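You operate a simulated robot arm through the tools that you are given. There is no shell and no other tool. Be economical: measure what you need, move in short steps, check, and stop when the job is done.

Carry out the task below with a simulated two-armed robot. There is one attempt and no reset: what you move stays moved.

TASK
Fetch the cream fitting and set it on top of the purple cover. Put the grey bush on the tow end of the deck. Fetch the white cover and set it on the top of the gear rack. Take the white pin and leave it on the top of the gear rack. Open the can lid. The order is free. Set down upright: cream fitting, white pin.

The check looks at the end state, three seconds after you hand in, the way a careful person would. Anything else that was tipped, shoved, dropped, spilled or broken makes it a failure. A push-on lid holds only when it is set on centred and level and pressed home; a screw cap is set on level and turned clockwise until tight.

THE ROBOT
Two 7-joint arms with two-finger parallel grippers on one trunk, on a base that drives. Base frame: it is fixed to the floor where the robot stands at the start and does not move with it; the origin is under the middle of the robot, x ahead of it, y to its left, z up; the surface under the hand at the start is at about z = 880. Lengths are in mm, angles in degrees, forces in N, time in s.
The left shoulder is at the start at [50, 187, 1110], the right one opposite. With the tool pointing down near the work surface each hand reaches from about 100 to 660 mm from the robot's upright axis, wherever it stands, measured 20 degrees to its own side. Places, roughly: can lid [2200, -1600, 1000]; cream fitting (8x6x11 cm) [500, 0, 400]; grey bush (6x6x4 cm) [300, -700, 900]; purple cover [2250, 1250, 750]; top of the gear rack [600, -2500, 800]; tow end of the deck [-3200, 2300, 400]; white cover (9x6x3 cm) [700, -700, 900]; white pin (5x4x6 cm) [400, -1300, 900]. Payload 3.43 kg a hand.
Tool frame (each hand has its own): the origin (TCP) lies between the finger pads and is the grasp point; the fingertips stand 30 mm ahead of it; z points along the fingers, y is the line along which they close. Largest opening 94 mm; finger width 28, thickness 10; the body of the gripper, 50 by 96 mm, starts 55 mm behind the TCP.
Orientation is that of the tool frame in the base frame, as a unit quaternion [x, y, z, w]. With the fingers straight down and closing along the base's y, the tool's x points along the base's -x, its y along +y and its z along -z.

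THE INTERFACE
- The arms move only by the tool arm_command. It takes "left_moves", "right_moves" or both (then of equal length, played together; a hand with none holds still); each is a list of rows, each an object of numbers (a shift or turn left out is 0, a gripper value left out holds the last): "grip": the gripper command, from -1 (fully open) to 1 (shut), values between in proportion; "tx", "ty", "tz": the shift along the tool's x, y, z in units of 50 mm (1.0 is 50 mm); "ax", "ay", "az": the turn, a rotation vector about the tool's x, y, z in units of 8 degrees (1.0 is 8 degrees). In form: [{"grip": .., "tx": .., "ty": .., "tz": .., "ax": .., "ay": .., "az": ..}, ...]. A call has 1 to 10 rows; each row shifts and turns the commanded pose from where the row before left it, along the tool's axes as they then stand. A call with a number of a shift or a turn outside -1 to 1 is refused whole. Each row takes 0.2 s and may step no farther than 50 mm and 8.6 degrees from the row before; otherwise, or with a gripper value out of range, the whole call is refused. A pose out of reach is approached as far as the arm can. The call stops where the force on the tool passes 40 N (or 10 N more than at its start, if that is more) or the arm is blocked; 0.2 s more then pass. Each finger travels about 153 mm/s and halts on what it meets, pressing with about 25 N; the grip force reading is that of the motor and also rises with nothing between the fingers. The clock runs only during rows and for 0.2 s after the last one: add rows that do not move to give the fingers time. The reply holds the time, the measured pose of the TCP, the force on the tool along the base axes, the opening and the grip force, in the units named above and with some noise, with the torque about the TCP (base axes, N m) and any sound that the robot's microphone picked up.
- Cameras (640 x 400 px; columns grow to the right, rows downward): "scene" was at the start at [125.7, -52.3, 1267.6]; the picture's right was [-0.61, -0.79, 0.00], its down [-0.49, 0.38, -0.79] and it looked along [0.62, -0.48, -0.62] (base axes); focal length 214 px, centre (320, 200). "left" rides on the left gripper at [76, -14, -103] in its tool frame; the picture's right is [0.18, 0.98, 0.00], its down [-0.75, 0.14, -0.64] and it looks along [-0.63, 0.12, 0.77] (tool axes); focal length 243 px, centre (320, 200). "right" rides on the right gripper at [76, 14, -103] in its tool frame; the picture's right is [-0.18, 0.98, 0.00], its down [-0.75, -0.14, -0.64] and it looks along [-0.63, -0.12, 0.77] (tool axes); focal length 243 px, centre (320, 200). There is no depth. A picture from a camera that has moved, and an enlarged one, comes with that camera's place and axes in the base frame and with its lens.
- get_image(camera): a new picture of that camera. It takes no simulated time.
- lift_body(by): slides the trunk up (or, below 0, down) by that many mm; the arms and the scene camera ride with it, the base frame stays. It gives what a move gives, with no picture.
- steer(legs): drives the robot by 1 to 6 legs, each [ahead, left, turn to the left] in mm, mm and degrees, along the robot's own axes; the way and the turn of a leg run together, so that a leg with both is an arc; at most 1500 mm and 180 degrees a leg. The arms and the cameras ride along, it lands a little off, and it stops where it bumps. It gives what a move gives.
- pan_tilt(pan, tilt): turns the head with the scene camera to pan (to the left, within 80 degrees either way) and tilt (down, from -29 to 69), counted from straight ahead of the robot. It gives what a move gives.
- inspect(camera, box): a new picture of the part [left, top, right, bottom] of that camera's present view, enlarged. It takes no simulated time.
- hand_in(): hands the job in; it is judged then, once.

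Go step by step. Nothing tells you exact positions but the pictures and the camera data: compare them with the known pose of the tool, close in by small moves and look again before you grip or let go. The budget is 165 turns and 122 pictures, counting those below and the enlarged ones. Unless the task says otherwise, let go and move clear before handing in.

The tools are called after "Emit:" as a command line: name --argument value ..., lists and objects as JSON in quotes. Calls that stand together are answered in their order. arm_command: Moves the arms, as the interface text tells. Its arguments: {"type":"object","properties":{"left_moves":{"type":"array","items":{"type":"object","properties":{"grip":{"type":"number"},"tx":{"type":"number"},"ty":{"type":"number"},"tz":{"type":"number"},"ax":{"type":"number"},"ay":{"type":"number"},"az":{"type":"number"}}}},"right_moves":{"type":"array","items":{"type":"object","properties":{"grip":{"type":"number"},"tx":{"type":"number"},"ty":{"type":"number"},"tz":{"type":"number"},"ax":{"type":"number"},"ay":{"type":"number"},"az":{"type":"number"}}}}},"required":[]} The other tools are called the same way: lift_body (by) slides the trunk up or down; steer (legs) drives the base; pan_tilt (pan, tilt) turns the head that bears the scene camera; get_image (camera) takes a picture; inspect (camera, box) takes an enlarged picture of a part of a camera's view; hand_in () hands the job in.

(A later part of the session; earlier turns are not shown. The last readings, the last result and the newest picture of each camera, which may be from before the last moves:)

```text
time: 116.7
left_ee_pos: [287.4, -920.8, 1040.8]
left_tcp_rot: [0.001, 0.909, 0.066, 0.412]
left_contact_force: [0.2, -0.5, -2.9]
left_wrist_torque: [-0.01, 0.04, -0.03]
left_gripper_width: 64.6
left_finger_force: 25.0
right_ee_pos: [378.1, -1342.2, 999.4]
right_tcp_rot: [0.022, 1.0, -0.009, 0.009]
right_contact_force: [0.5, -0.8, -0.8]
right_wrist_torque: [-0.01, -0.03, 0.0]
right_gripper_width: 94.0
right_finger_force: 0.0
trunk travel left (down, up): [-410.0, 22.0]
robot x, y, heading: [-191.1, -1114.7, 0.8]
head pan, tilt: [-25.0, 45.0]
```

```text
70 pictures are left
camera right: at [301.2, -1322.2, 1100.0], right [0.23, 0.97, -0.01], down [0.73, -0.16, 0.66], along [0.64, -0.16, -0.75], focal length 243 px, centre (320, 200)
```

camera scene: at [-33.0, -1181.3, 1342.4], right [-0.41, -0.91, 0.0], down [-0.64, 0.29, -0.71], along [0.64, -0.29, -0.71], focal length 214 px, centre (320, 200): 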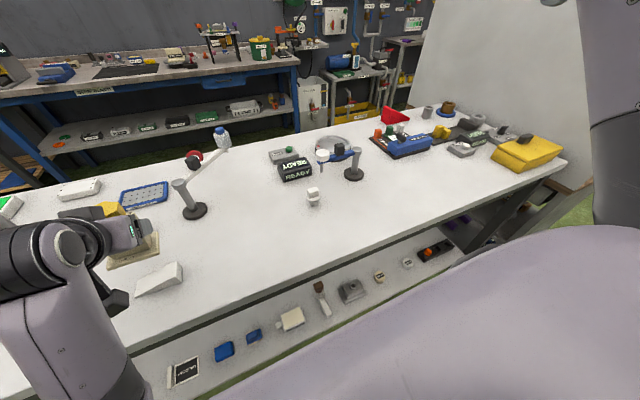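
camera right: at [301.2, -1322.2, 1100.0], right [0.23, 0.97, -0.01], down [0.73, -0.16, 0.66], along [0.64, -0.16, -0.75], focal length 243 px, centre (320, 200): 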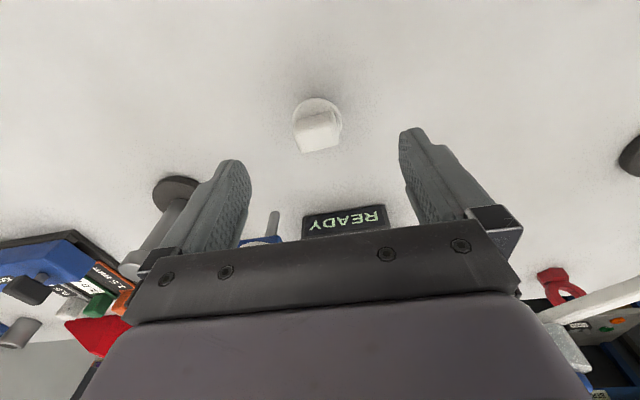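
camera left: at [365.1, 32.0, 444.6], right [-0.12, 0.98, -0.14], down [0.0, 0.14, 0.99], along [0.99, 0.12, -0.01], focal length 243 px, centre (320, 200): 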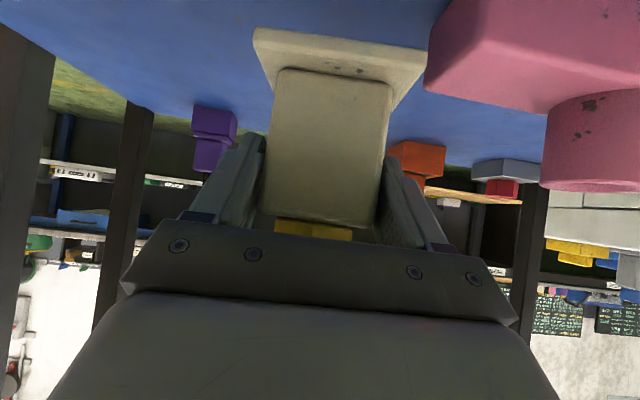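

Nearly aligned. I descend with the arm 45 mm and look again.

Emit:
arm_command --right_moves '[{"tz": 0.45}, {"tz": 0.45}, {}]'

Emit:
get_image --camera "right"

```text
time: 117.7
left_ee_pos: [288.2, -920.4, 1040.3]
left_tcp_rot: [0.0, 0.91, 0.067, 0.41]
left_contact_force: [-0.6, -0.4, -3.4]
left_wrist_torque: [0.0, -0.01, -0.01]
left_gripper_width: 64.4
left_finger_force: 25.1
right_ee_pos: [379.8, -1372.9, 956.8]
right_tcp_rot: [0.047, 0.999, -0.021, 0.013]
right_contact_force: [-0.3, 0.9, 0.0]
right_wrist_torque: [0.0, -0.01, -0.02]
right_gripper_width: 94.0
right_finger_force: 0.0
trunk travel left (down, up): [-410.0, 22.0]
robot x, y, heading: [-186.5, -1116.4, 0.7]
head pan, tilt: [-25.0, 45.0]
stopped in row 3 (right hand): the arm was blocked; the commanded pose is now the measured one
```

```text
69 pictures are left
camera right: at [304.4, -1347.5, 1056.5], right [0.28, 0.96, -0.04], down [0.72, -0.18, 0.67], along [0.64, -0.21, -0.74], focal length 243 px, centre (320, 200)
```

right: 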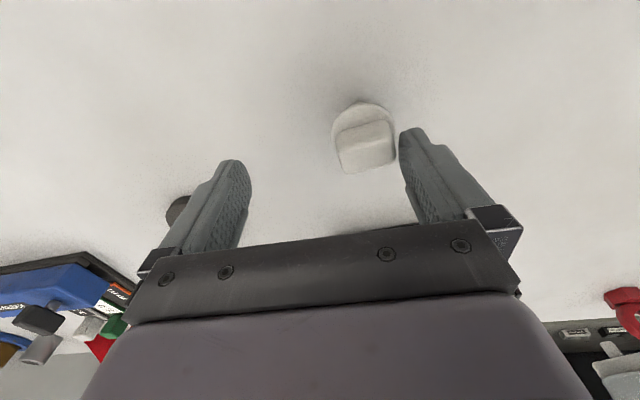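

Blocked outward again. I look at the right arm's posture to understand what limits it.

Emit:
pan_tilt --pan -55 --tilt 15

Emit:
get_image --camera "scene"

```text
time: 118.7
left_ee_pos: [288.0, -920.6, 1040.6]
left_tcp_rot: [0.0, 0.909, 0.066, 0.411]
left_contact_force: [-0.7, 0.8, -3.6]
left_wrist_torque: [-0.03, 0.04, -0.01]
left_gripper_width: 64.3
left_finger_force: 25.4
right_ee_pos: [379.9, -1372.0, 957.7]
right_tcp_rot: [0.045, 0.999, -0.021, 0.013]
right_contact_force: [0.0, 0.7, 0.2]
right_wrist_torque: [-0.02, 0.01, -0.01]
right_gripper_width: 94.0
right_finger_force: 0.1
trunk travel left (down, up): [-410.0, 22.0]
robot x, y, heading: [-184.8, -1118.4, 0.7]
head pan, tilt: [-55.0, 15.0]
```

```text
68 pictures are left
camera scene: at [-75.7, -1189.8, 1389.1], right [-0.81, -0.58, 0.0], down [-0.15, 0.21, -0.97], along [0.56, -0.78, -0.26], focal length 214 px, centre (320, 200)
```

scene: 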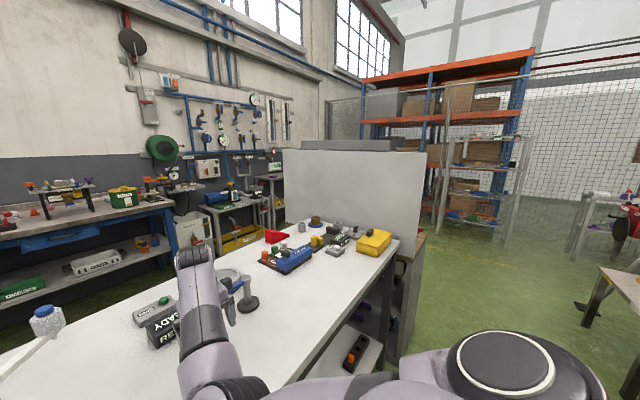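

The right elbow hangs low and rests at the bench edge. I lift the hand, back the robot off 65 and extend the arm so the elbow rises.

Emit:
arm_command --right_moves '[{"tz": -0.9}, {"tz": -0.6}, {}]'

Emit:
steer --legs '[[-70, 0, 0]]'

Emit:
arm_command --right_moves '[{"ax": -0.3, "ay": 0.19, "az": -0.66}, {"tx": -0.7, "ty": 0.2}, {"tx": -0.7, "ty": 0.2}, {}, {}]'

Emit:
get_image --camera "scene"

```text
time: 119.5
left_ee_pos: [286.5, -920.4, 1041.9]
left_tcp_rot: [0.001, 0.91, 0.066, 0.41]
left_contact_force: [0.5, -0.2, -3.9]
left_wrist_torque: [0.01, 0.03, -0.01]
left_gripper_width: 64.4
left_finger_force: 25.4
right_ee_pos: [377.7, -1380.8, 1029.4]
right_tcp_rot: [0.056, 0.998, -0.025, 0.01]
right_contact_force: [-0.3, 0.4, 0.4]
right_wrist_torque: [-0.02, 0.02, 0.04]
right_gripper_width: 94.2
right_finger_force: 0.0
trunk travel left (down, up): [-410.0, 22.0]
robot x, y, heading: [-188.7, -1113.6, 1.0]
head pan, tilt: [-55.0, 15.0]
```

```text
time: 120.5
left_ee_pos: [216.0, -921.3, 1041.0]
left_tcp_rot: [-0.001, 0.909, 0.068, 0.411]
left_contact_force: [0.4, -0.8, -3.9]
left_wrist_torque: [-0.02, 0.0, 0.03]
left_gripper_width: 64.3
left_finger_force: 24.0
right_ee_pos: [310.2, -1381.5, 1032.3]
right_tcp_rot: [0.056, 0.998, -0.024, 0.014]
right_contact_force: [-0.6, -0.2, -0.8]
right_wrist_torque: [-0.02, -0.01, 0.01]
right_gripper_width: 94.0
right_finger_force: 0.1
trunk travel left (down, up): [-410.0, 22.0]
robot x, y, heading: [-252.5, -1116.0, 0.7]
head pan, tilt: [-55.0, 15.0]
```

```text
time: 121.7
left_ee_pos: [216.7, -921.1, 1040.6]
left_tcp_rot: [0.0, 0.909, 0.066, 0.411]
left_contact_force: [-0.1, -0.4, -3.7]
left_wrist_torque: [-0.03, 0.05, 0.02]
left_gripper_width: 64.2
left_finger_force: 24.9
right_ee_pos: [371.5, -1372.7, 1025.2]
right_tcp_rot: [0.021, 1.0, -0.004, -0.012]
right_contact_force: [-0.1, 0.1, -0.2]
right_wrist_torque: [-0.01, -0.02, 0.01]
right_gripper_width: 93.8
right_finger_force: 0.1
right hand out of reach, approached as far as the arm can: row 3
trunk travel left (down, up): [-410.0, 22.0]
robot x, y, heading: [-254.4, -1117.8, 0.5]
head pan, tilt: [-55.0, 15.0]
```

```text
67 pictures are left
camera scene: at [-145.4, -1190.7, 1389.2], right [-0.81, -0.58, 0.0], down [-0.15, 0.21, -0.97], along [0.56, -0.78, -0.26], focal length 214 px, centre (320, 200)
```

scene: 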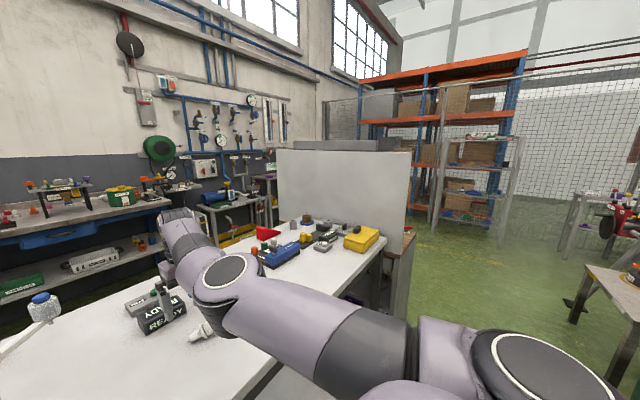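

The elbow is now level and clear. I shift the base to align and then descend with the trunk-free arm.

Emit:
steer --legs '[[10, 28, 0]]'

Emit:
arm_command --right_moves '[{"tz": 0.6, "az": -0.3}, {"tz": 0.6}, {}]'

Emit:
get_image --camera "right"

```text
time: 122.6
left_ee_pos: [227.3, -893.7, 1041.1]
left_tcp_rot: [0.0, 0.909, 0.067, 0.411]
left_contact_force: [-0.1, 0.7, -3.2]
left_wrist_torque: [-0.01, 0.03, -0.04]
left_gripper_width: 63.9
left_finger_force: 24.4
right_ee_pos: [381.5, -1342.3, 1025.0]
right_tcp_rot: [0.02, 1.0, -0.005, -0.013]
right_contact_force: [0.4, -0.2, 0.1]
right_wrist_torque: [0.0, 0.0, -0.04]
right_gripper_width: 94.1
right_finger_force: 0.0
trunk travel left (down, up): [-410.0, 22.0]
robot x, y, heading: [-247.4, -1089.8, 0.7]
head pan, tilt: [-55.0, 15.0]
```

```text
time: 123.4
left_ee_pos: [227.0, -893.0, 1041.6]
left_tcp_rot: [0.0, 0.909, 0.067, 0.411]
left_contact_force: [-0.3, -0.9, -3.5]
left_wrist_torque: [0.01, 0.01, 0.0]
left_gripper_width: 64.1
left_finger_force: 25.1
right_ee_pos: [379.1, -1344.4, 965.6]
right_tcp_rot: [-0.001, 1.0, -0.004, -0.013]
right_contact_force: [-0.3, 0.1, 0.0]
right_wrist_torque: [0.02, 0.0, 0.01]
right_gripper_width: 93.9
right_finger_force: 0.1
trunk travel left (down, up): [-410.0, 22.0]
robot x, y, heading: [-248.1, -1089.5, 0.9]
head pan, tilt: [-55.0, 15.0]
```

```text
66 pictures are left
camera right: at [305.5, -1328.9, 1069.4], right [0.18, 0.98, -0.01], down [0.77, -0.14, 0.62], along [0.61, -0.12, -0.78], focal length 243 px, centre (320, 200)
```

right: 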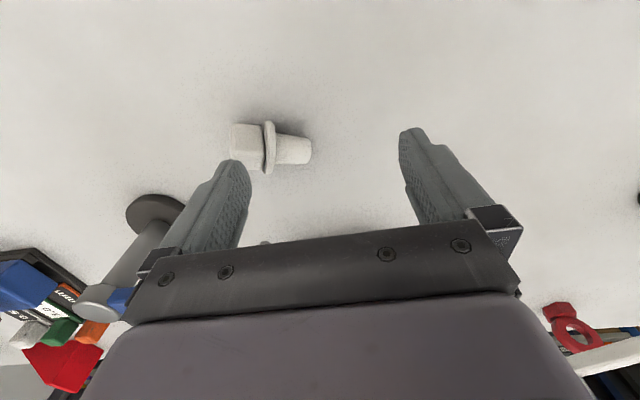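

The pin got tipped on its side when the arm was flung (head toward -y, tip toward +y). I'll have to stand it up again: first I raise the hand, yaw it 90° to grip across the pin.

Emit:
inspect --camera "right" --box '[200, 80, 360, 180]'

Emit:
arm_command --right_moves '[{"tz": -0.8}, {"az": 0.95}, {"az": 0.95}, {"az": 0.95}, {"az": 0.95}, {"az": 0.95}, {"az": 0.95}, {}]'

```text
4.00 times, centred on (280, 130) of right
camera zoom: at [305.5, -1328.9, 1069.4], right [0.18, 0.98, -0.01], down [0.77, -0.14, 0.62], along [0.61, -0.12, -0.78], focal length 970 px, centre (480, 480)
```

zoom: 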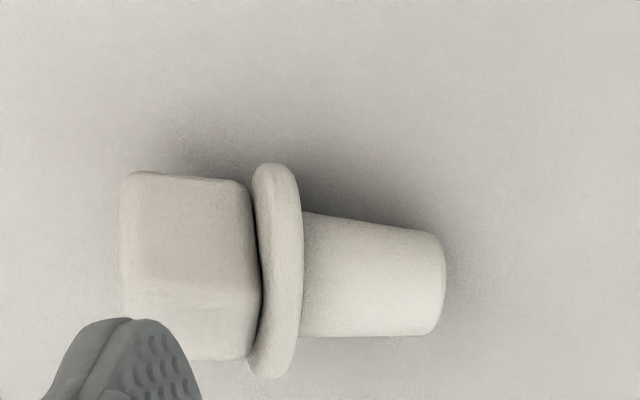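

```text
time: 125.2
left_ee_pos: [227.3, -893.2, 1040.4]
left_tcp_rot: [0.002, 0.909, 0.065, 0.411]
left_contact_force: [1.0, 0.0, -3.4]
left_wrist_torque: [0.0, 0.06, 0.0]
left_gripper_width: 64.2
left_finger_force: 25.7
right_ee_pos: [288.1, -1421.3, 1006.1]
right_tcp_rot: [0.321, 0.947, -0.008, -0.022]
right_contact_force: [0.3, 0.2, -1.0]
right_wrist_torque: [-0.04, 0.0, 0.02]
right_gripper_width: 94.2
right_finger_force: 0.1
right hand out of reach, approached as far as the arm can: row 3, 4, 5, 6, 7
trunk travel left (down, up): [-410.0, 22.0]
robot x, y, heading: [-252.3, -1089.7, 0.6]
head pan, tilt: [-55.0, 15.0]
```

The clockwise yaw hits a limit. I'll try the other way: undo and yaw counter-clockwise to see what is available.

Emit:
arm_command --right_moves '[{"az": -0.95}, {"az": -0.95}, {"az": -0.95}, {"az": -0.95}, {"az": -0.95}, {"az": -0.95}, {}]'

Emit:
arm_command --right_moves '[{"az": -0.95}, {"az": -0.95}, {"az": -0.95}, {"az": -0.95}, {"az": -0.95}, {"az": -0.95}, {"az": -0.95}, {"az": -0.95}, {}]'

```text
time: 126.8
left_ee_pos: [226.8, -894.5, 1041.5]
left_tcp_rot: [0.0, 0.909, 0.066, 0.411]
left_contact_force: [-0.8, -0.5, -2.5]
left_wrist_torque: [0.02, 0.02, -0.02]
left_gripper_width: 64.2
left_finger_force: 24.9
right_ee_pos: [288.7, -1422.6, 1004.7]
right_tcp_rot: [-0.073, 0.997, -0.001, -0.025]
right_contact_force: [1.1, -0.3, 0.1]
right_wrist_torque: [-0.01, 0.01, 0.01]
right_gripper_width: 94.2
right_finger_force: 0.0
trunk travel left (down, up): [-410.0, 22.0]
robot x, y, heading: [-246.6, -1089.6, 0.6]
head pan, tilt: [-55.0, 15.0]
```

```text
time: 128.8
left_ee_pos: [226.7, -893.6, 1040.4]
left_tcp_rot: [0.0, 0.909, 0.067, 0.411]
left_contact_force: [-0.2, 0.5, -2.7]
left_wrist_torque: [-0.01, 0.02, -0.04]
left_gripper_width: 64.0
left_finger_force: 25.3
right_ee_pos: [288.2, -1421.9, 1005.3]
right_tcp_rot: [-0.568, 0.822, 0.013, -0.022]
right_contact_force: [-0.4, 0.4, -1.6]
right_wrist_torque: [0.0, 0.01, 0.02]
right_gripper_width: 94.1
right_finger_force: 0.1
trunk travel left (down, up): [-410.0, 22.0]
robot x, y, heading: [-253.6, -1086.1, 0.9]
head pan, tilt: [-55.0, 15.0]
```

Counter-clockwise turns freely. New plan: grip the pin lengthwise at yaw −15°, turn it CCW so the head points away, set down, then regrip across and stand it up. I position for it.

Emit:
arm_command --right_moves '[{"az": 1}, {"az": 1}, {"az": 1}, {"az": 1}, {"az": 1}, {"az": 1}, {"az": 1}, {"az": 1}, {"az": 1}, {"az": 1}]'

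Emit:
steer --legs '[[65, 44, 0]]'

Emit:
arm_command --right_moves '[{"tx": -0.6, "az": 0.5}, {"tz": 0.5}, {}]'

Emit:
get_image --camera "right"

```text
time: 131.0
left_ee_pos: [227.8, -892.8, 1041.0]
left_tcp_rot: [-0.001, 0.909, 0.067, 0.411]
left_contact_force: [1.2, 0.3, -2.9]
left_wrist_torque: [-0.01, 0.08, -0.01]
left_gripper_width: 64.2
left_finger_force: 24.5
right_ee_pos: [287.6, -1421.4, 1004.6]
right_tcp_rot: [0.097, 0.995, -0.004, -0.024]
right_contact_force: [0.3, 0.4, 0.3]
right_wrist_torque: [-0.02, 0.0, 0.01]
right_gripper_width: 94.2
right_finger_force: 0.1
trunk travel left (down, up): [-410.0, 22.0]
robot x, y, heading: [-246.2, -1089.4, 0.8]
head pan, tilt: [-55.0, 15.0]
```

```text
time: 132.1
left_ee_pos: [292.4, -849.2, 1041.2]
left_tcp_rot: [0.0, 0.909, 0.067, 0.41]
left_contact_force: [1.0, 0.4, -3.7]
left_wrist_torque: [0.0, 0.03, -0.01]
left_gripper_width: 64.2
left_finger_force: 24.7
right_ee_pos: [352.5, -1377.1, 1005.0]
right_tcp_rot: [0.095, 0.995, -0.004, -0.026]
right_contact_force: [0.3, 0.7, -0.9]
right_wrist_torque: [-0.01, 0.02, -0.02]
right_gripper_width: 93.8
right_finger_force: 0.0
trunk travel left (down, up): [-410.0, 22.0]
robot x, y, heading: [-185.1, -1041.9, 0.5]
head pan, tilt: [-55.0, 15.0]
```

```text
time: 132.9
left_ee_pos: [291.9, -848.3, 1041.3]
left_tcp_rot: [0.0, 0.91, 0.067, 0.41]
left_contact_force: [-0.2, -0.9, -2.6]
left_wrist_torque: [-0.02, 0.05, 0.03]
left_gripper_width: 64.1
left_finger_force: 25.4
right_ee_pos: [380.5, -1383.2, 977.2]
right_tcp_rot: [0.13, 0.991, -0.004, -0.025]
right_contact_force: [0.2, 0.3, -0.2]
right_wrist_torque: [-0.03, 0.03, 0.02]
right_gripper_width: 93.9
right_finger_force: 0.0
trunk travel left (down, up): [-410.0, 22.0]
robot x, y, heading: [-180.9, -1042.8, 0.6]
head pan, tilt: [-55.0, 15.0]
```

```text
64 pictures are left
camera right: at [316.2, -1349.3, 1083.2], right [0.43, 0.9, -0.02], down [0.72, -0.33, 0.61], along [0.54, -0.28, -0.79], focal length 243 px, centre (320, 200)
```

right: 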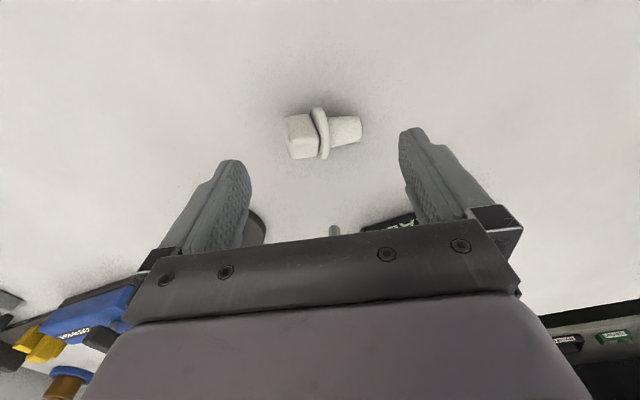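

Alignment is good. Descend to z≈914.

Emit:
arm_command --right_moves '[{"tz": 0.5, "tx": -0.08}, {"tz": 0.5}, {"tz": 0.25}, {}]'

Emit:
get_image --camera "right"

```text
time: 133.9
left_ee_pos: [291.1, -849.4, 1041.6]
left_tcp_rot: [0.0, 0.909, 0.067, 0.411]
left_contact_force: [-0.1, 0.3, -1.6]
left_wrist_torque: [-0.01, 0.05, 0.0]
left_gripper_width: 64.1
left_finger_force: 25.3
right_ee_pos: [380.7, -1383.8, 914.6]
right_tcp_rot: [0.13, 0.991, -0.004, -0.025]
right_contact_force: [-0.6, -1.0, 0.0]
right_wrist_torque: [0.01, 0.0, 0.02]
right_gripper_width: 93.9
right_finger_force: 0.0
trunk travel left (down, up): [-410.0, 22.0]
robot x, y, heading: [-183.1, -1044.4, 0.7]
head pan, tilt: [-55.0, 15.0]
```

```text
63 pictures are left
camera right: at [317.0, -1350.2, 1020.8], right [0.43, 0.9, -0.02], down [0.72, -0.33, 0.61], along [0.54, -0.28, -0.79], focal length 243 px, centre (320, 200)
```

right: 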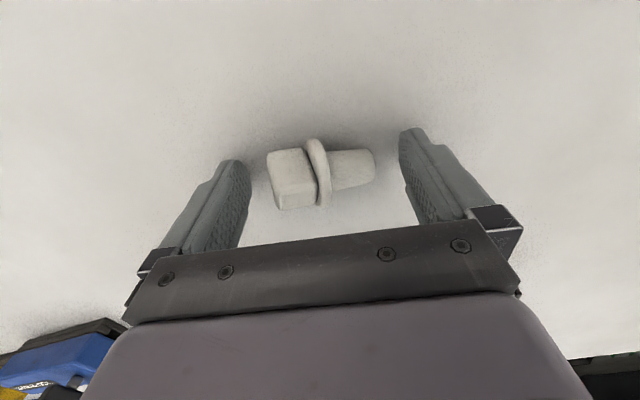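

Close, lift 30 mm, and begin turning CCW.

Emit:
arm_command --right_moves '[{"grip": 0}, {"grip": 1}, {}, {}, {"tz": -0.6}, {"az": -1}, {"az": -1}, {"az": -1}, {"az": -1}, {}]'

Emit:
get_image --camera "right"

```text
time: 136.1
left_ee_pos: [291.5, -848.5, 1040.7]
left_tcp_rot: [0.0, 0.909, 0.066, 0.412]
left_contact_force: [-0.6, 0.4, -2.9]
left_wrist_torque: [-0.04, 0.02, -0.04]
left_gripper_width: 63.9
left_finger_force: 25.4
right_ee_pos: [382.8, -1384.8, 944.8]
right_tcp_rot: [-0.149, 0.988, 0.002, -0.025]
right_contact_force: [0.3, -0.1, -0.7]
right_wrist_torque: [0.01, -0.01, 0.0]
right_gripper_width: 62.7
right_finger_force: 25.2
trunk travel left (down, up): [-410.0, 22.0]
robot x, y, heading: [-184.6, -1039.4, 0.5]
head pan, tilt: [-55.0, 15.0]
```

```text
62 pictures are left
camera right: at [311.4, -1392.5, 1051.2], right [-0.11, 0.99, 0.0], down [0.79, 0.09, 0.6], along [0.6, 0.07, -0.8], focal length 243 px, centre (320, 200)
```

right: 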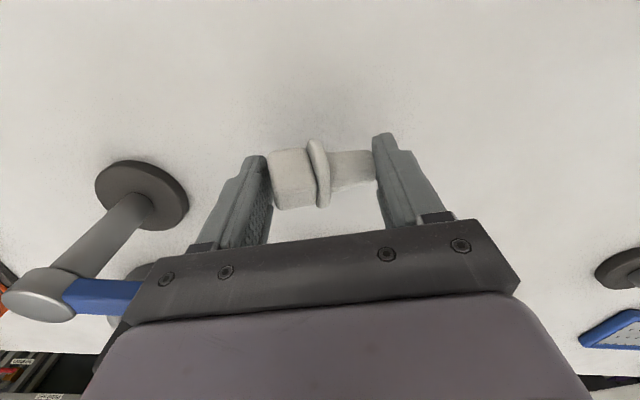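

Held firmly. Turn 73° more, lower, release.

Emit:
arm_command --right_moves '[{"az": -1}, {"az": -1}, {"az": -1}, {"az": -1}, {"az": -1}, {"az": -1}, {"az": -1}, {"az": -1}, {"az": -1}, {"az": -0.1}]'

Emit:
arm_command --right_moves '[{"tz": 0.3}, {"tz": 0.3}, {}, {"grip": 0}, {"grip": -1}, {}, {}, {"tz": -0.5}, {"tz": -1}, {}]'

Emit:
get_image --camera "right"

```text
time: 138.3
left_ee_pos: [291.3, -848.0, 1041.3]
left_tcp_rot: [0.001, 0.909, 0.066, 0.411]
left_contact_force: [0.4, -0.1, -3.6]
left_wrist_torque: [-0.02, 0.06, 0.02]
left_gripper_width: 64.0
left_finger_force: 24.4
right_ee_pos: [383.2, -1385.4, 945.3]
right_tcp_rot: [-0.707, 0.707, 0.017, -0.019]
right_contact_force: [-0.8, -1.3, 0.0]
right_wrist_torque: [0.05, -0.05, -0.1]
right_gripper_width: 62.8
right_finger_force: 25.1
trunk travel left (down, up): [-410.0, 22.0]
robot x, y, heading: [-188.6, -1040.2, 0.9]
head pan, tilt: [-55.0, 15.0]
```

```text
time: 140.1
left_ee_pos: [292.1, -849.5, 1040.0]
left_tcp_rot: [0.001, 0.91, 0.067, 0.41]
left_contact_force: [-0.1, -1.4, -2.4]
left_wrist_torque: [0.01, 0.03, 0.05]
left_gripper_width: 64.2
left_finger_force: 25.0
right_ee_pos: [373.5, -1383.7, 920.5]
right_tcp_rot: [-0.705, 0.708, 0.034, -0.025]
right_contact_force: [-0.1, -4.3, -15.4]
right_wrist_torque: [0.54, 0.91, -0.35]
right_gripper_width: 94.0
right_finger_force: 0.1
trunk travel left (down, up): [-410.0, 22.0]
robot x, y, heading: [-179.5, -1041.6, 0.8]
head pan, tilt: [-55.0, 15.0]
stopped in row 9 (right hand): the force on the tool passed its limit at 53 N (the readings are from after the stop); the commanded pose is now the measured one
```

```text
61 pictures are left
camera right: at [367.9, -1460.8, 1022.5], right [-0.98, 0.19, 0.09], down [0.2, 0.74, 0.64], along [0.06, 0.64, -0.77], focal length 243 px, centre (320, 200)
```

right: 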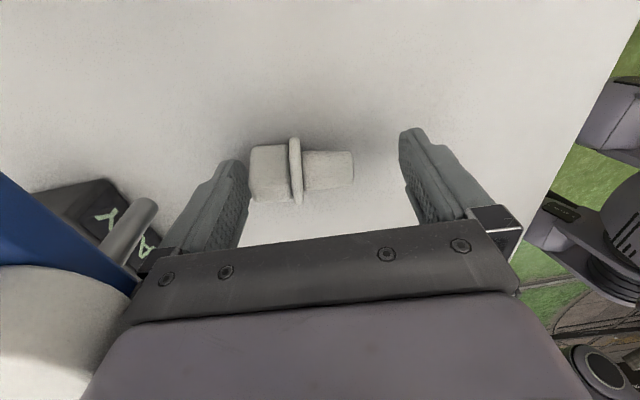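

On rising the hand caught something (+x side, likely the dial stand's arm). I look from the head before retreating.

Emit:
pan_tilt --pan -30 --tilt 35

Emit:
get_image --camera "scene"

```text
time: 141.0
left_ee_pos: [293.5, -849.1, 1040.5]
left_tcp_rot: [0.001, 0.91, 0.068, 0.41]
left_contact_force: [0.5, 0.9, -3.8]
left_wrist_torque: [-0.01, 0.05, -0.03]
left_gripper_width: 64.1
left_finger_force: 25.3
right_ee_pos: [376.1, -1384.0, 918.9]
right_tcp_rot: [-0.706, 0.707, 0.034, -0.025]
right_contact_force: [-1.1, -4.9, -24.8]
right_wrist_torque: [0.66, 1.42, -0.35]
right_gripper_width: 94.0
right_finger_force: 0.1
trunk travel left (down, up): [-410.0, 22.0]
robot x, y, heading: [-182.4, -1044.9, 0.7]
head pan, tilt: [-30.0, 35.0]
```

```text
60 pictures are left
camera scene: at [-46.8, -1087.4, 1356.7], right [-0.49, -0.87, 0.0], down [-0.5, 0.28, -0.82], along [0.71, -0.4, -0.58], focal length 214 px, centre (320, 200)
```

scene: 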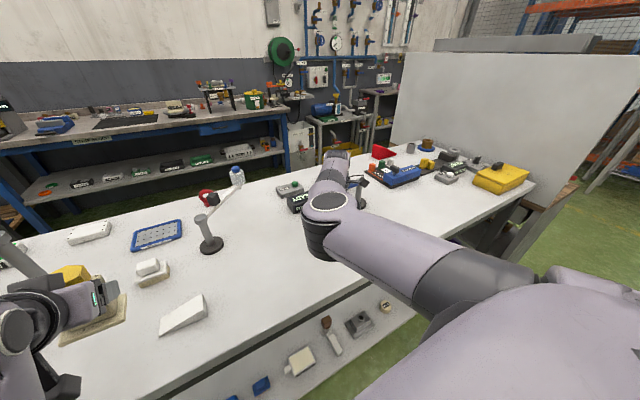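

The gripper is under the dial stand's arm. I lower 6 mm, then slide toward the robot (pushing the pin along its axis) to get clear.

Emit:
arm_command --right_moves '[{"tz": 0.12}, {"ty": 0.3}, {"ty": 0.4}, {"ty": 0.4}, {"ty": 0.3}, {}]'

Emit:
get_image --camera "right"

```text
time: 142.4
left_ee_pos: [290.6, -848.4, 1040.6]
left_tcp_rot: [0.001, 0.909, 0.066, 0.411]
left_contact_force: [0.2, -0.7, -4.0]
left_wrist_torque: [0.01, 0.04, -0.04]
left_gripper_width: 64.0
left_finger_force: 24.8
right_ee_pos: [306.6, -1401.1, 934.7]
right_tcp_rot: [-0.693, 0.72, 0.02, -0.019]
right_contact_force: [-0.3, 0.2, 0.1]
right_wrist_torque: [-0.04, -0.04, 0.0]
right_gripper_width: 94.1
right_finger_force: 0.0
trunk travel left (down, up): [-410.0, 22.0]
robot x, y, heading: [-181.5, -1041.1, 0.8]
head pan, tilt: [-30.0, 35.0]
```

```text
59 pictures are left
camera right: at [296.5, -1476.3, 1037.2], right [-0.97, 0.22, 0.05], down [0.21, 0.75, 0.63], along [0.1, 0.63, -0.77], focal length 243 px, centre (320, 200)
```

right: 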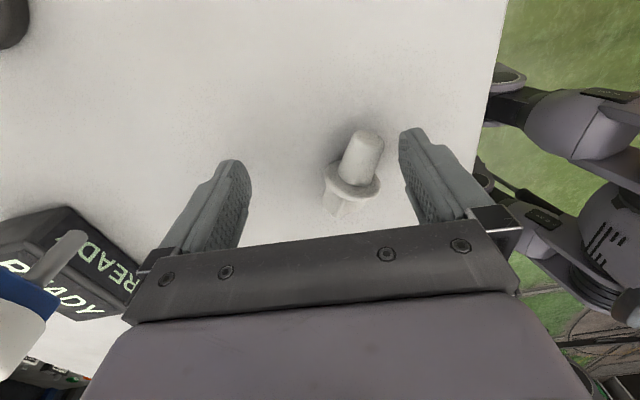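

Clear now. The pin lies with tip toward (275,-1402) and head toward (302,-1357). I raise, move over the head and yaw to 59° to grip across it.

Emit:
arm_command --right_moves '[{"tz": -1}, {"tx": -0.76, "ty": 0.16}, {"az": 0.9}, {"az": 0.9}, {"az": 0.9}, {"az": 0.9}, {}]'

Emit:
get_image --camera "right"

```text
time: 144.0
left_ee_pos: [291.4, -849.2, 1040.6]
left_tcp_rot: [0.001, 0.909, 0.066, 0.411]
left_contact_force: [-0.3, 0.1, -3.6]
left_wrist_torque: [-0.02, 0.05, 0.0]
left_gripper_width: 64.1
left_finger_force: 25.4
right_ee_pos: [313.9, -1375.3, 976.2]
right_tcp_rot: [-0.49, 0.871, 0.013, -0.03]
right_contact_force: [0.8, 0.0, 0.0]
right_wrist_torque: [-0.02, 0.0, 0.0]
right_gripper_width: 93.9
right_finger_force: 0.1
right hand out of reach, approached as far as the arm can: row 2
trunk travel left (down, up): [-410.0, 22.0]
robot x, y, heading: [-185.4, -1046.5, 0.6]
head pan, tilt: [-30.0, 35.0]
```

```text
58 pictures are left
camera right: at [268.6, -1432.1, 1081.4], right [-0.74, 0.67, 0.04], down [0.55, 0.58, 0.6], along [0.38, 0.47, -0.8], focal length 243 px, centre (320, 200)
```

right: 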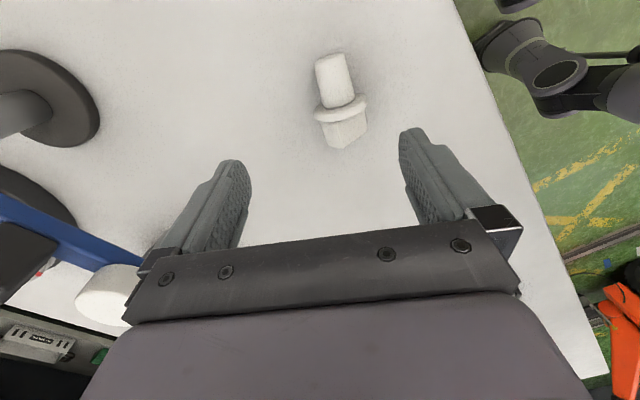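

Head at (295,-1364). Shift 22 mm sideways and descend.

Emit:
arm_command --right_moves '[{"ty": 0.44, "az": -0.5}, {"tz": 0.6}, {"tz": 0.56}, {}]'

Emit:
get_image --camera "right"

```text
time: 145.2
left_ee_pos: [290.6, -849.5, 1040.5]
left_tcp_rot: [0.001, 0.909, 0.066, 0.41]
left_contact_force: [-0.3, 0.2, -3.2]
left_wrist_torque: [-0.02, 0.01, 0.03]
left_gripper_width: 63.9
left_finger_force: 24.7
right_ee_pos: [305.6, -1391.6, 919.0]
right_tcp_rot: [-0.513, 0.858, 0.003, -0.028]
right_contact_force: [0.4, 0.2, -1.1]
right_wrist_torque: [0.0, 0.0, 0.01]
right_gripper_width: 94.0
right_finger_force: 0.1
right hand out of reach, approached as far as the arm can: row 1
trunk travel left (down, up): [-410.0, 22.0]
robot x, y, heading: [-185.2, -1044.8, 0.8]
head pan, tilt: [-30.0, 35.0]
stopped in row 4 (right hand): the arm was blocked; the commanded pose is now the measured one
```

```text
57 pictures are left
camera right: at [262.6, -1448.2, 1024.7], right [-0.78, 0.63, 0.02], down [0.51, 0.61, 0.6], along [0.36, 0.48, -0.8], focal length 243 px, centre (320, 200)
```

right: 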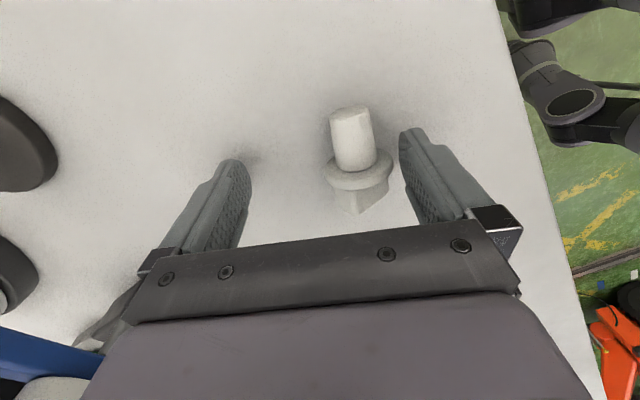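

Arm is limited inward, so I'll align with the base: raise trunk 20, shift base (-10,+28), then lower the hand.

Emit:
lift_body --by 20

Emit:
steer --legs '[[-10, 29, 0]]'

Emit:
arm_command --right_moves '[{"tz": 0.4}, {}]'

Emit:
get_image --camera "right"

```text
time: 145.9
left_ee_pos: [291.9, -848.8, 1060.5]
left_tcp_rot: [0.001, 0.91, 0.066, 0.41]
left_contact_force: [-0.1, 0.0, -3.6]
left_wrist_torque: [0.01, 0.04, 0.05]
left_gripper_width: 64.0
left_finger_force: 25.2
right_ee_pos: [304.4, -1389.6, 939.1]
right_tcp_rot: [-0.513, 0.858, 0.003, -0.028]
right_contact_force: [0.3, -0.7, 0.4]
right_wrist_torque: [-0.05, 0.03, -0.05]
right_gripper_width: 93.9
right_finger_force: 0.1
trunk travel left (down, up): [-430.0, 2.0]
robot x, y, heading: [-184.9, -1044.0, 0.7]
head pan, tilt: [-30.0, 35.0]
```

```text
time: 146.8
left_ee_pos: [280.1, -818.6, 1060.6]
left_tcp_rot: [0.0, 0.909, 0.066, 0.411]
left_contact_force: [-0.3, 0.3, -2.8]
left_wrist_torque: [-0.01, 0.05, 0.0]
left_gripper_width: 64.0
left_finger_force: 25.0
right_ee_pos: [294.2, -1360.7, 938.6]
right_tcp_rot: [-0.512, 0.858, 0.003, -0.029]
right_contact_force: [-0.5, 0.1, 0.5]
right_wrist_torque: [-0.03, 0.0, -0.03]
right_gripper_width: 94.0
right_finger_force: 0.1
trunk travel left (down, up): [-430.0, 2.0]
robot x, y, heading: [-194.0, -1014.5, 0.6]
head pan, tilt: [-30.0, 35.0]
```

```text
time: 147.4
left_ee_pos: [280.0, -818.0, 1060.7]
left_tcp_rot: [0.001, 0.91, 0.066, 0.41]
left_contact_force: [0.1, -0.9, -3.9]
left_wrist_torque: [-0.02, 0.05, -0.03]
left_gripper_width: 64.0
left_finger_force: 25.0
right_ee_pos: [290.8, -1372.5, 918.2]
right_tcp_rot: [-0.506, 0.862, -0.002, -0.034]
right_contact_force: [0.1, -0.3, 0.9]
right_wrist_torque: [-0.01, -0.02, -0.02]
right_gripper_width: 94.3
right_finger_force: 0.0
trunk travel left (down, up): [-430.0, 2.0]
robot x, y, heading: [-191.2, -1014.9, 0.9]
head pan, tilt: [-30.0, 35.0]
```

```text
56 pictures are left
camera right: at [248.1, -1428.4, 1025.8], right [-0.77, 0.64, 0.02], down [0.53, 0.61, 0.59], along [0.37, 0.46, -0.81], focal length 243 px, centre (320, 200)
```

right: 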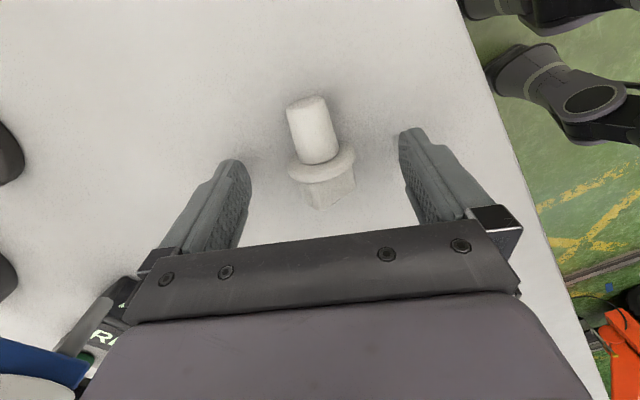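

Fine, only shift 13 mm toward the head, then close.

Emit:
steer --legs '[[7, 13, 0]]'

Emit:
arm_command --right_moves '[{"grip": 0}, {"grip": 1}, {}, {}, {}]'

Emit:
get_image --camera "right"

```text
time: 148.2
left_ee_pos: [289.0, -806.4, 1060.5]
left_tcp_rot: [0.001, 0.909, 0.066, 0.411]
left_contact_force: [0.4, 0.6, -3.2]
left_wrist_torque: [-0.02, 0.03, 0.02]
left_gripper_width: 64.1
left_finger_force: 24.3
right_ee_pos: [298.9, -1358.7, 920.2]
right_tcp_rot: [-0.505, 0.863, -0.003, -0.032]
right_contact_force: [0.1, -0.9, -0.6]
right_wrist_torque: [-0.01, 0.0, 0.02]
right_gripper_width: 94.0
right_finger_force: 0.1
trunk travel left (down, up): [-430.0, 2.0]
robot x, y, heading: [-185.8, -997.4, 0.7]
head pan, tilt: [-30.0, 35.0]
```

```text
time: 149.4
left_ee_pos: [288.3, -807.1, 1062.1]
left_tcp_rot: [0.001, 0.909, 0.066, 0.411]
left_contact_force: [-0.4, 1.4, -2.4]
left_wrist_torque: [-0.01, 0.03, -0.02]
left_gripper_width: 64.2
left_finger_force: 25.2
right_ee_pos: [298.9, -1361.0, 920.6]
right_tcp_rot: [-0.504, 0.863, -0.003, -0.031]
right_contact_force: [0.1, -0.2, -1.0]
right_wrist_torque: [0.04, -0.02, 0.01]
right_gripper_width: 35.4
right_finger_force: 24.9
trunk travel left (down, up): [-430.0, 2.0]
robot x, y, heading: [-185.8, -1001.5, 0.6]
head pan, tilt: [-30.0, 35.0]
```

```text
55 pictures are left
camera right: at [255.2, -1416.1, 1027.2], right [-0.77, 0.64, 0.02], down [0.52, 0.61, 0.59], along [0.37, 0.46, -0.8], focal length 243 px, centre (320, 200)
```

right: 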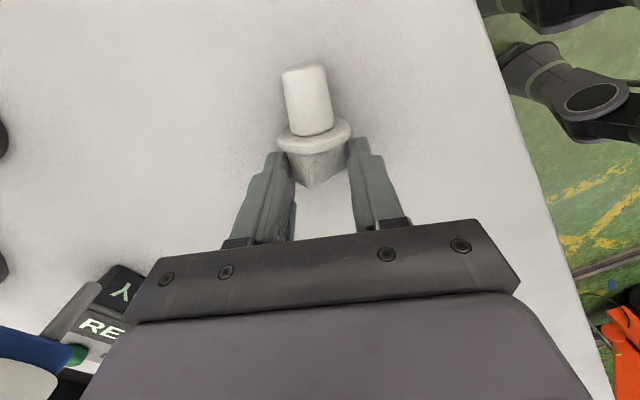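

Gripped. Lift, back into the aisle, and yaw to 0.

Emit:
arm_command --right_moves '[{"tz": -0.8}, {"tz": -0.8}, {}]'

Emit:
steer --legs '[[-350, 0, 0]]'

Emit:
arm_command --right_moves '[{"az": 0.95}, {"az": 0.95}, {"az": 0.95}, {"az": 0.95}, {"az": 0.95}, {"az": 0.95}, {"az": 0.95}, {"az": 0.93}, {}]'

Emit:
arm_command --right_moves '[{"ay": -1}, {"ay": -1}, {"ay": -1}, {"ay": -1}, {"ay": -1}, {"ay": -1}, {"ay": -1}, {"ay": -1}, {}]'

```text
time: 150.2
left_ee_pos: [288.7, -806.4, 1060.1]
left_tcp_rot: [0.001, 0.909, 0.066, 0.411]
left_contact_force: [0.3, -0.5, -2.9]
left_wrist_torque: [0.0, 0.06, 0.02]
left_gripper_width: 64.1
left_finger_force: 24.4
right_ee_pos: [299.2, -1370.0, 998.7]
right_tcp_rot: [-0.494, 0.869, -0.006, -0.036]
right_contact_force: [-0.5, -0.1, -0.7]
right_wrist_torque: [0.0, -0.02, -0.04]
right_gripper_width: 35.2
right_finger_force: 24.5
trunk travel left (down, up): [-430.0, 2.0]
robot x, y, heading: [-193.4, -1003.0, 0.8]
head pan, tilt: [-30.0, 35.0]
```

```text
time: 152.5
left_ee_pos: [-61.7, -812.1, 1060.7]
left_tcp_rot: [0.0, 0.909, 0.067, 0.411]
left_contact_force: [0.3, -0.7, -3.3]
left_wrist_torque: [0.03, 0.05, 0.01]
left_gripper_width: 64.1
left_finger_force: 25.2
right_ee_pos: [-47.4, -1373.4, 1000.5]
right_tcp_rot: [-0.493, 0.869, -0.006, -0.032]
right_contact_force: [-0.1, 0.9, -0.3]
right_wrist_torque: [0.01, -0.02, 0.03]
right_gripper_width: 35.3
right_finger_force: 24.8
trunk travel left (down, up): [-430.0, 2.0]
robot x, y, heading: [-530.8, -1003.5, 0.4]
head pan, tilt: [-30.0, 35.0]
```

```text
time: 154.5
left_ee_pos: [-60.4, -809.9, 1060.5]
left_tcp_rot: [0.001, 0.909, 0.067, 0.411]
left_contact_force: [0.0, 0.0, -1.8]
left_wrist_torque: [0.03, 0.06, 0.03]
left_gripper_width: 64.0
left_finger_force: 25.0
right_ee_pos: [-48.9, -1383.5, 1004.5]
right_tcp_rot: [0.022, 0.999, -0.024, -0.024]
right_contact_force: [0.1, 0.1, -0.4]
right_wrist_torque: [-0.01, 0.0, 0.0]
right_gripper_width: 34.9
right_finger_force: 25.2
trunk travel left (down, up): [-430.0, 2.0]
robot x, y, heading: [-532.3, -1007.7, 0.7]
head pan, tilt: [-30.0, 35.0]
```

```text
time: 156.5
left_ee_pos: [-60.8, -810.1, 1059.8]
left_tcp_rot: [0.0, 0.909, 0.067, 0.411]
left_contact_force: [0.7, 1.0, -3.7]
left_wrist_torque: [0.0, 0.05, 0.0]
left_gripper_width: 64.1
left_finger_force: 25.2
right_ee_pos: [-7.6, -1452.0, 1061.1]
right_tcp_rot: [0.001, 0.863, -0.03, 0.505]
right_contact_force: [-0.6, -0.3, 0.1]
right_wrist_torque: [0.0, -0.03, 0.01]
right_gripper_width: 34.9
right_finger_force: 25.0
right hand out of reach, approached as far as the arm can: row 6, 7, 8
trunk travel left (down, up): [-430.0, 2.0]
robot x, y, heading: [-540.3, -1006.4, 0.6]
head pan, tilt: [-30.0, 35.0]
```

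Pitch is 61°; I try three more steps.

Emit:
arm_command --right_moves '[{"ay": -1}, {"ay": -1}, {"ay": -1}, {}]'

Emit:
get_image --camera "scene"

Emit:
get_image --camera "right"

```text
time: 157.5
left_ee_pos: [-60.8, -810.9, 1060.9]
left_tcp_rot: [0.0, 0.909, 0.066, 0.411]
left_contact_force: [-0.3, 0.6, -2.0]
left_wrist_torque: [0.02, 0.05, -0.01]
left_gripper_width: 64.0
left_finger_force: 24.9
right_ee_pos: [-5.6, -1445.6, 1061.5]
right_tcp_rot: [-0.008, 0.735, -0.023, 0.677]
right_contact_force: [-0.4, -0.2, 0.2]
right_wrist_torque: [0.0, -0.02, 0.03]
right_gripper_width: 34.9
right_finger_force: 25.0
trunk travel left (down, up): [-430.0, 2.0]
robot x, y, heading: [-536.4, -1003.2, 0.7]
head pan, tilt: [-30.0, 35.0]
```

```text
54 pictures are left
camera scene: at [-401.7, -1047.0, 1377.2], right [-0.49, -0.87, 0.0], down [-0.5, 0.28, -0.82], along [0.71, -0.4, -0.57], focal length 214 px, centre (320, 200)
```

scene: 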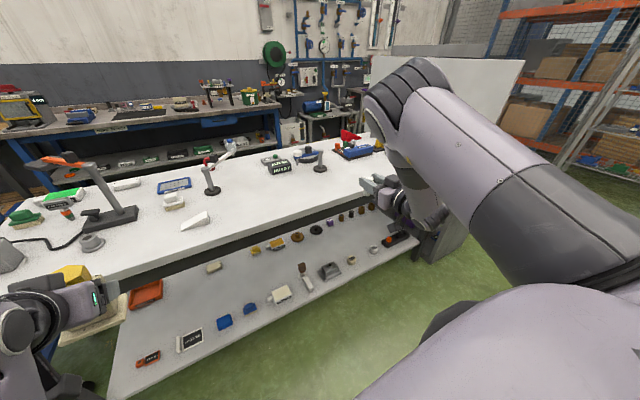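

```text
53 pictures are left
camera right: at [-112.5, -1431.5, 993.8], right [0.04, 0.99, 0.14], down [-0.58, -0.09, 0.81], along [0.81, -0.11, 0.57], focal length 243 px, centre (320, 200)
```

right: 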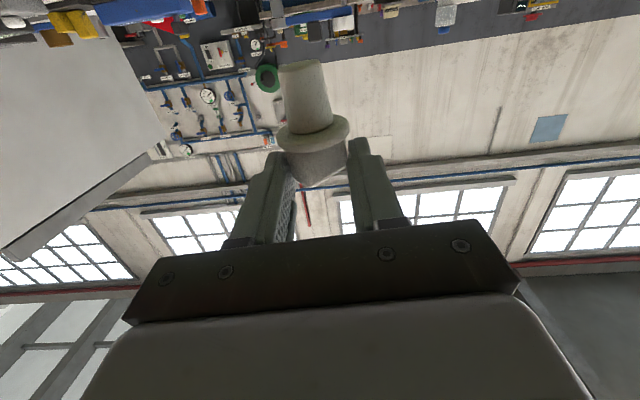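

Pitch 85°, and the pin hangs tip-down, practically vertical. I'll place it straight on the gear rack: slide down the aisle to it.

Emit:
steer --legs '[[0, -1000, 0]]'

Emit:
get_image --camera "scene"

```text
time: 164.8
left_ee_pos: [-50.3, -1683.0, 1058.4]
left_tcp_rot: [0.006, 0.911, 0.064, 0.408]
left_contact_force: [-0.4, 0.9, -3.5]
left_wrist_torque: [-0.01, 0.05, -0.04]
left_gripper_width: 64.1
left_finger_force: 24.5
right_ee_pos: [-1.2, -2319.0, 1061.9]
right_tcp_rot: [-0.003, 0.736, -0.029, 0.676]
right_contact_force: [0.7, -0.1, 0.3]
right_wrist_torque: [-0.05, 0.02, -0.05]
right_gripper_width: 34.5
right_finger_force: 25.0
trunk travel left (down, up): [-430.0, 2.0]
robot x, y, heading: [-528.9, -1871.3, -0.3]
head pan, tilt: [-30.0, 35.0]
stopped in leg 1: the robot was blocked; the commanded pose is now the measured one
```

```text
52 pictures are left
camera scene: at [-393.3, -1914.3, 1377.2], right [-0.5, -0.87, 0.0], down [-0.5, 0.29, -0.82], along [0.71, -0.41, -0.57], focal length 214 px, centre (320, 200)
```

scene: 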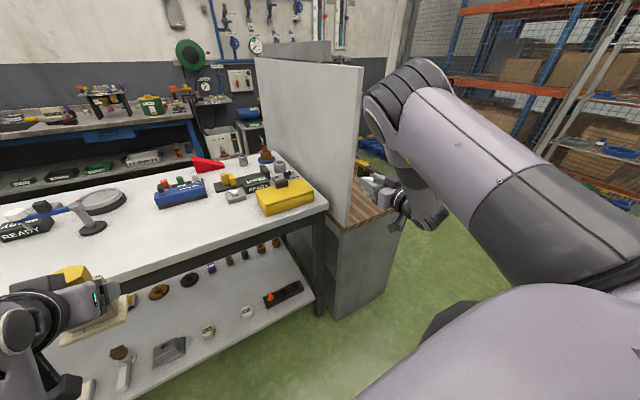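

The robot was blocked – the right elbow likely touched the panel's edge. I back off, step away, pass it, and come forward.

Emit:
steer --legs '[[0, 60, 0], [-150, 0, 0], [0, -280, 0]]'

Emit:
get_image --camera "scene"

```text
time: 167.4
left_ee_pos: [-201.1, -1627.5, 1058.5]
left_tcp_rot: [0.006, 0.911, 0.065, 0.406]
left_contact_force: [-0.8, 0.2, -2.3]
left_wrist_torque: [-0.05, 0.03, 0.0]
left_gripper_width: 64.1
left_finger_force: 25.1
right_ee_pos: [-154.0, -2263.3, 1063.4]
right_tcp_rot: [-0.004, 0.735, -0.027, 0.677]
right_contact_force: [0.2, 0.4, 0.5]
right_wrist_torque: [-0.03, -0.01, 0.01]
right_gripper_width: 34.2
right_finger_force: 24.8
trunk travel left (down, up): [-430.0, 2.0]
robot x, y, heading: [-677.3, -1816.2, -0.2]
head pan, tilt: [-30.0, 35.0]
stopped in leg 3: the robot was blocked; the commanded pose is now the measured one
```

```text
51 pictures are left
camera scene: at [-544.5, -1859.0, 1377.2], right [-0.5, -0.87, 0.0], down [-0.5, 0.29, -0.82], along [0.71, -0.41, -0.57], focal length 214 px, centre (320, 200)
```

scene: 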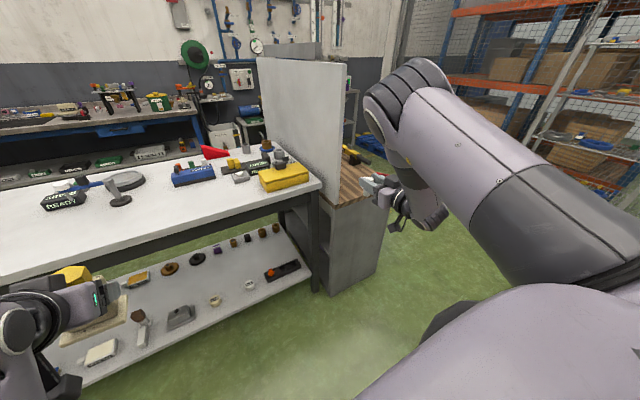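

Blocked again immediately, so something is at the robot's right side. I look there.

Emit:
pan_tilt --pan -80 --tilt 40

Emit:
get_image --camera "scene"

```text
time: 168.6
left_ee_pos: [-200.3, -1627.6, 1059.4]
left_tcp_rot: [0.007, 0.911, 0.064, 0.408]
left_contact_force: [-0.8, 0.2, -3.5]
left_wrist_torque: [0.02, 0.04, -0.01]
left_gripper_width: 64.1
left_finger_force: 24.7
right_ee_pos: [-153.7, -2263.1, 1062.3]
right_tcp_rot: [-0.002, 0.736, -0.029, 0.677]
right_contact_force: [-0.2, 0.8, -0.1]
right_wrist_torque: [0.0, 0.02, 0.0]
right_gripper_width: 34.0
right_finger_force: 25.3
trunk travel left (down, up): [-430.0, 2.0]
robot x, y, heading: [-678.5, -1817.0, -0.1]
head pan, tilt: [-80.0, 40.0]
```

```text
50 pictures are left
camera scene: at [-606.0, -1899.3, 1369.6], right [-0.98, -0.17, 0.0], down [-0.11, 0.63, -0.77], along [0.13, -0.75, -0.64], focal length 214 px, centre (320, 200)
```

scene: 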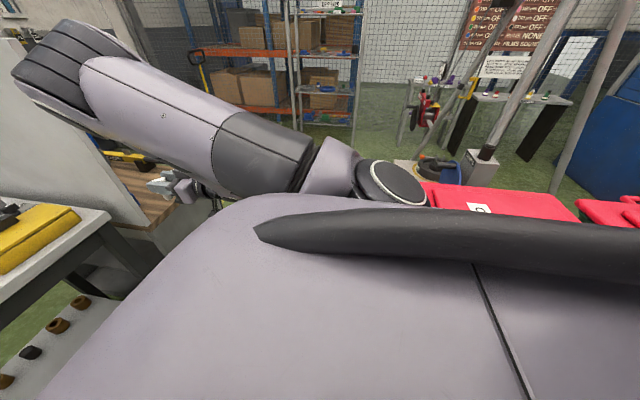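

The bin's pedal seems to block the base near x<-500, and the elbow must clear the panel edge. I take a turning path around the panel on the bench side.

Emit:
steer --legs '[[117, 116, 0], [0, 0, -60], [245, 124, 0], [0, 0, 30], [100, -173, 0], [0, 0, 30]]'

Emit:
pan_tilt --pan -30 --tilt 45

Emit:
get_image --camera "scene"

```text
time: 179.2
left_ee_pos: [143.0, -1864.5, 1058.8]
left_tcp_rot: [0.008, 0.911, 0.063, 0.408]
left_contact_force: [-0.5, 0.2, -2.7]
left_wrist_torque: [0.0, 0.02, 0.01]
left_gripper_width: 64.2
left_finger_force: 25.3
right_ee_pos: [188.9, -2500.6, 1061.6]
right_tcp_rot: [-0.002, 0.736, -0.03, 0.676]
right_contact_force: [-0.5, -0.4, -1.0]
right_wrist_torque: [0.0, -0.03, 0.0]
right_gripper_width: 18.8
right_finger_force: 24.7
trunk travel left (down, up): [-430.0, 2.0]
robot x, y, heading: [-336.4, -2051.3, -0.3]
head pan, tilt: [-80.0, 40.0]
```

```text
time: 180.4
left_ee_pos: [142.9, -1864.2, 1058.9]
left_tcp_rot: [0.007, 0.91, 0.064, 0.409]
left_contact_force: [-0.2, 0.4, -2.7]
left_wrist_torque: [-0.01, 0.03, -0.03]
left_gripper_width: 64.0
left_finger_force: 25.3
right_ee_pos: [189.0, -2500.6, 1062.6]
right_tcp_rot: [-0.003, 0.736, -0.028, 0.677]
right_contact_force: [-0.3, 0.4, -0.5]
right_wrist_torque: [-0.03, -0.06, 0.02]
right_gripper_width: 18.4
right_finger_force: 24.8
trunk travel left (down, up): [-430.0, 2.0]
robot x, y, heading: [-333.5, -2052.2, -0.3]
head pan, tilt: [-30.0, 45.0]
```

```text
49 pictures are left
camera scene: at [-207.1, -2092.6, 1362.4], right [-0.5, -0.86, 0.0], down [-0.61, 0.36, -0.71], along [0.61, -0.36, -0.71], focal length 214 px, centre (320, 200)
```

scene: 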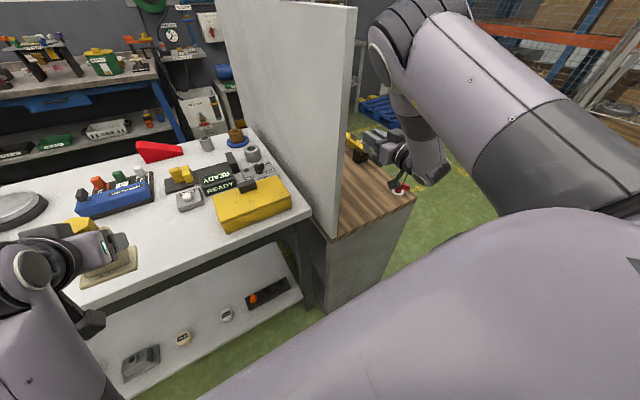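

The right gripper opening dropped to 18 mm – the pin has slipped. I check it.

Emit:
get_image --camera "right"

```text
48 pictures are left
camera right: at [82.1, -2484.7, 993.6], right [0.05, 0.99, 0.14], down [-0.58, -0.08, 0.81], along [0.81, -0.12, 0.57], focal length 243 px, centre (320, 200)
```

right: 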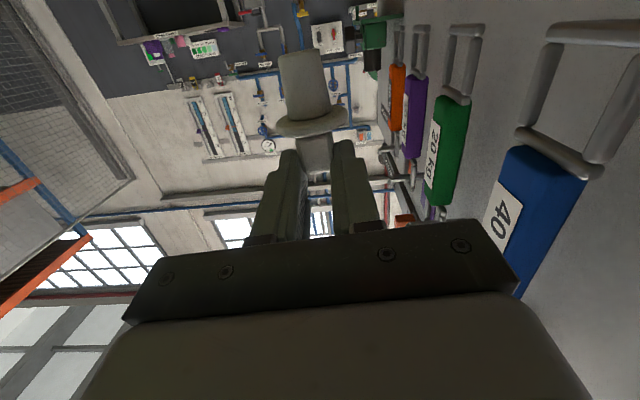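

Still held (head has settled onto its narrow flats). I zoom on the rack top to choose a free spot.

Emit:
inspect --camera "scene" --box '[320, 110, 440, 250]'

```text
2.86 times, centred on (380, 180) of scene
camera zoom: at [-207.1, -2092.6, 1362.4], right [-0.5, -0.86, 0.0], down [-0.61, 0.36, -0.71], along [0.61, -0.36, -0.71], focal length 613 px, centre (149, 257)
```

zoom: 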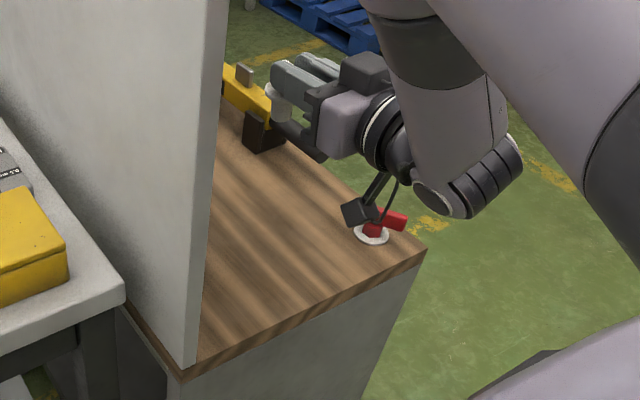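

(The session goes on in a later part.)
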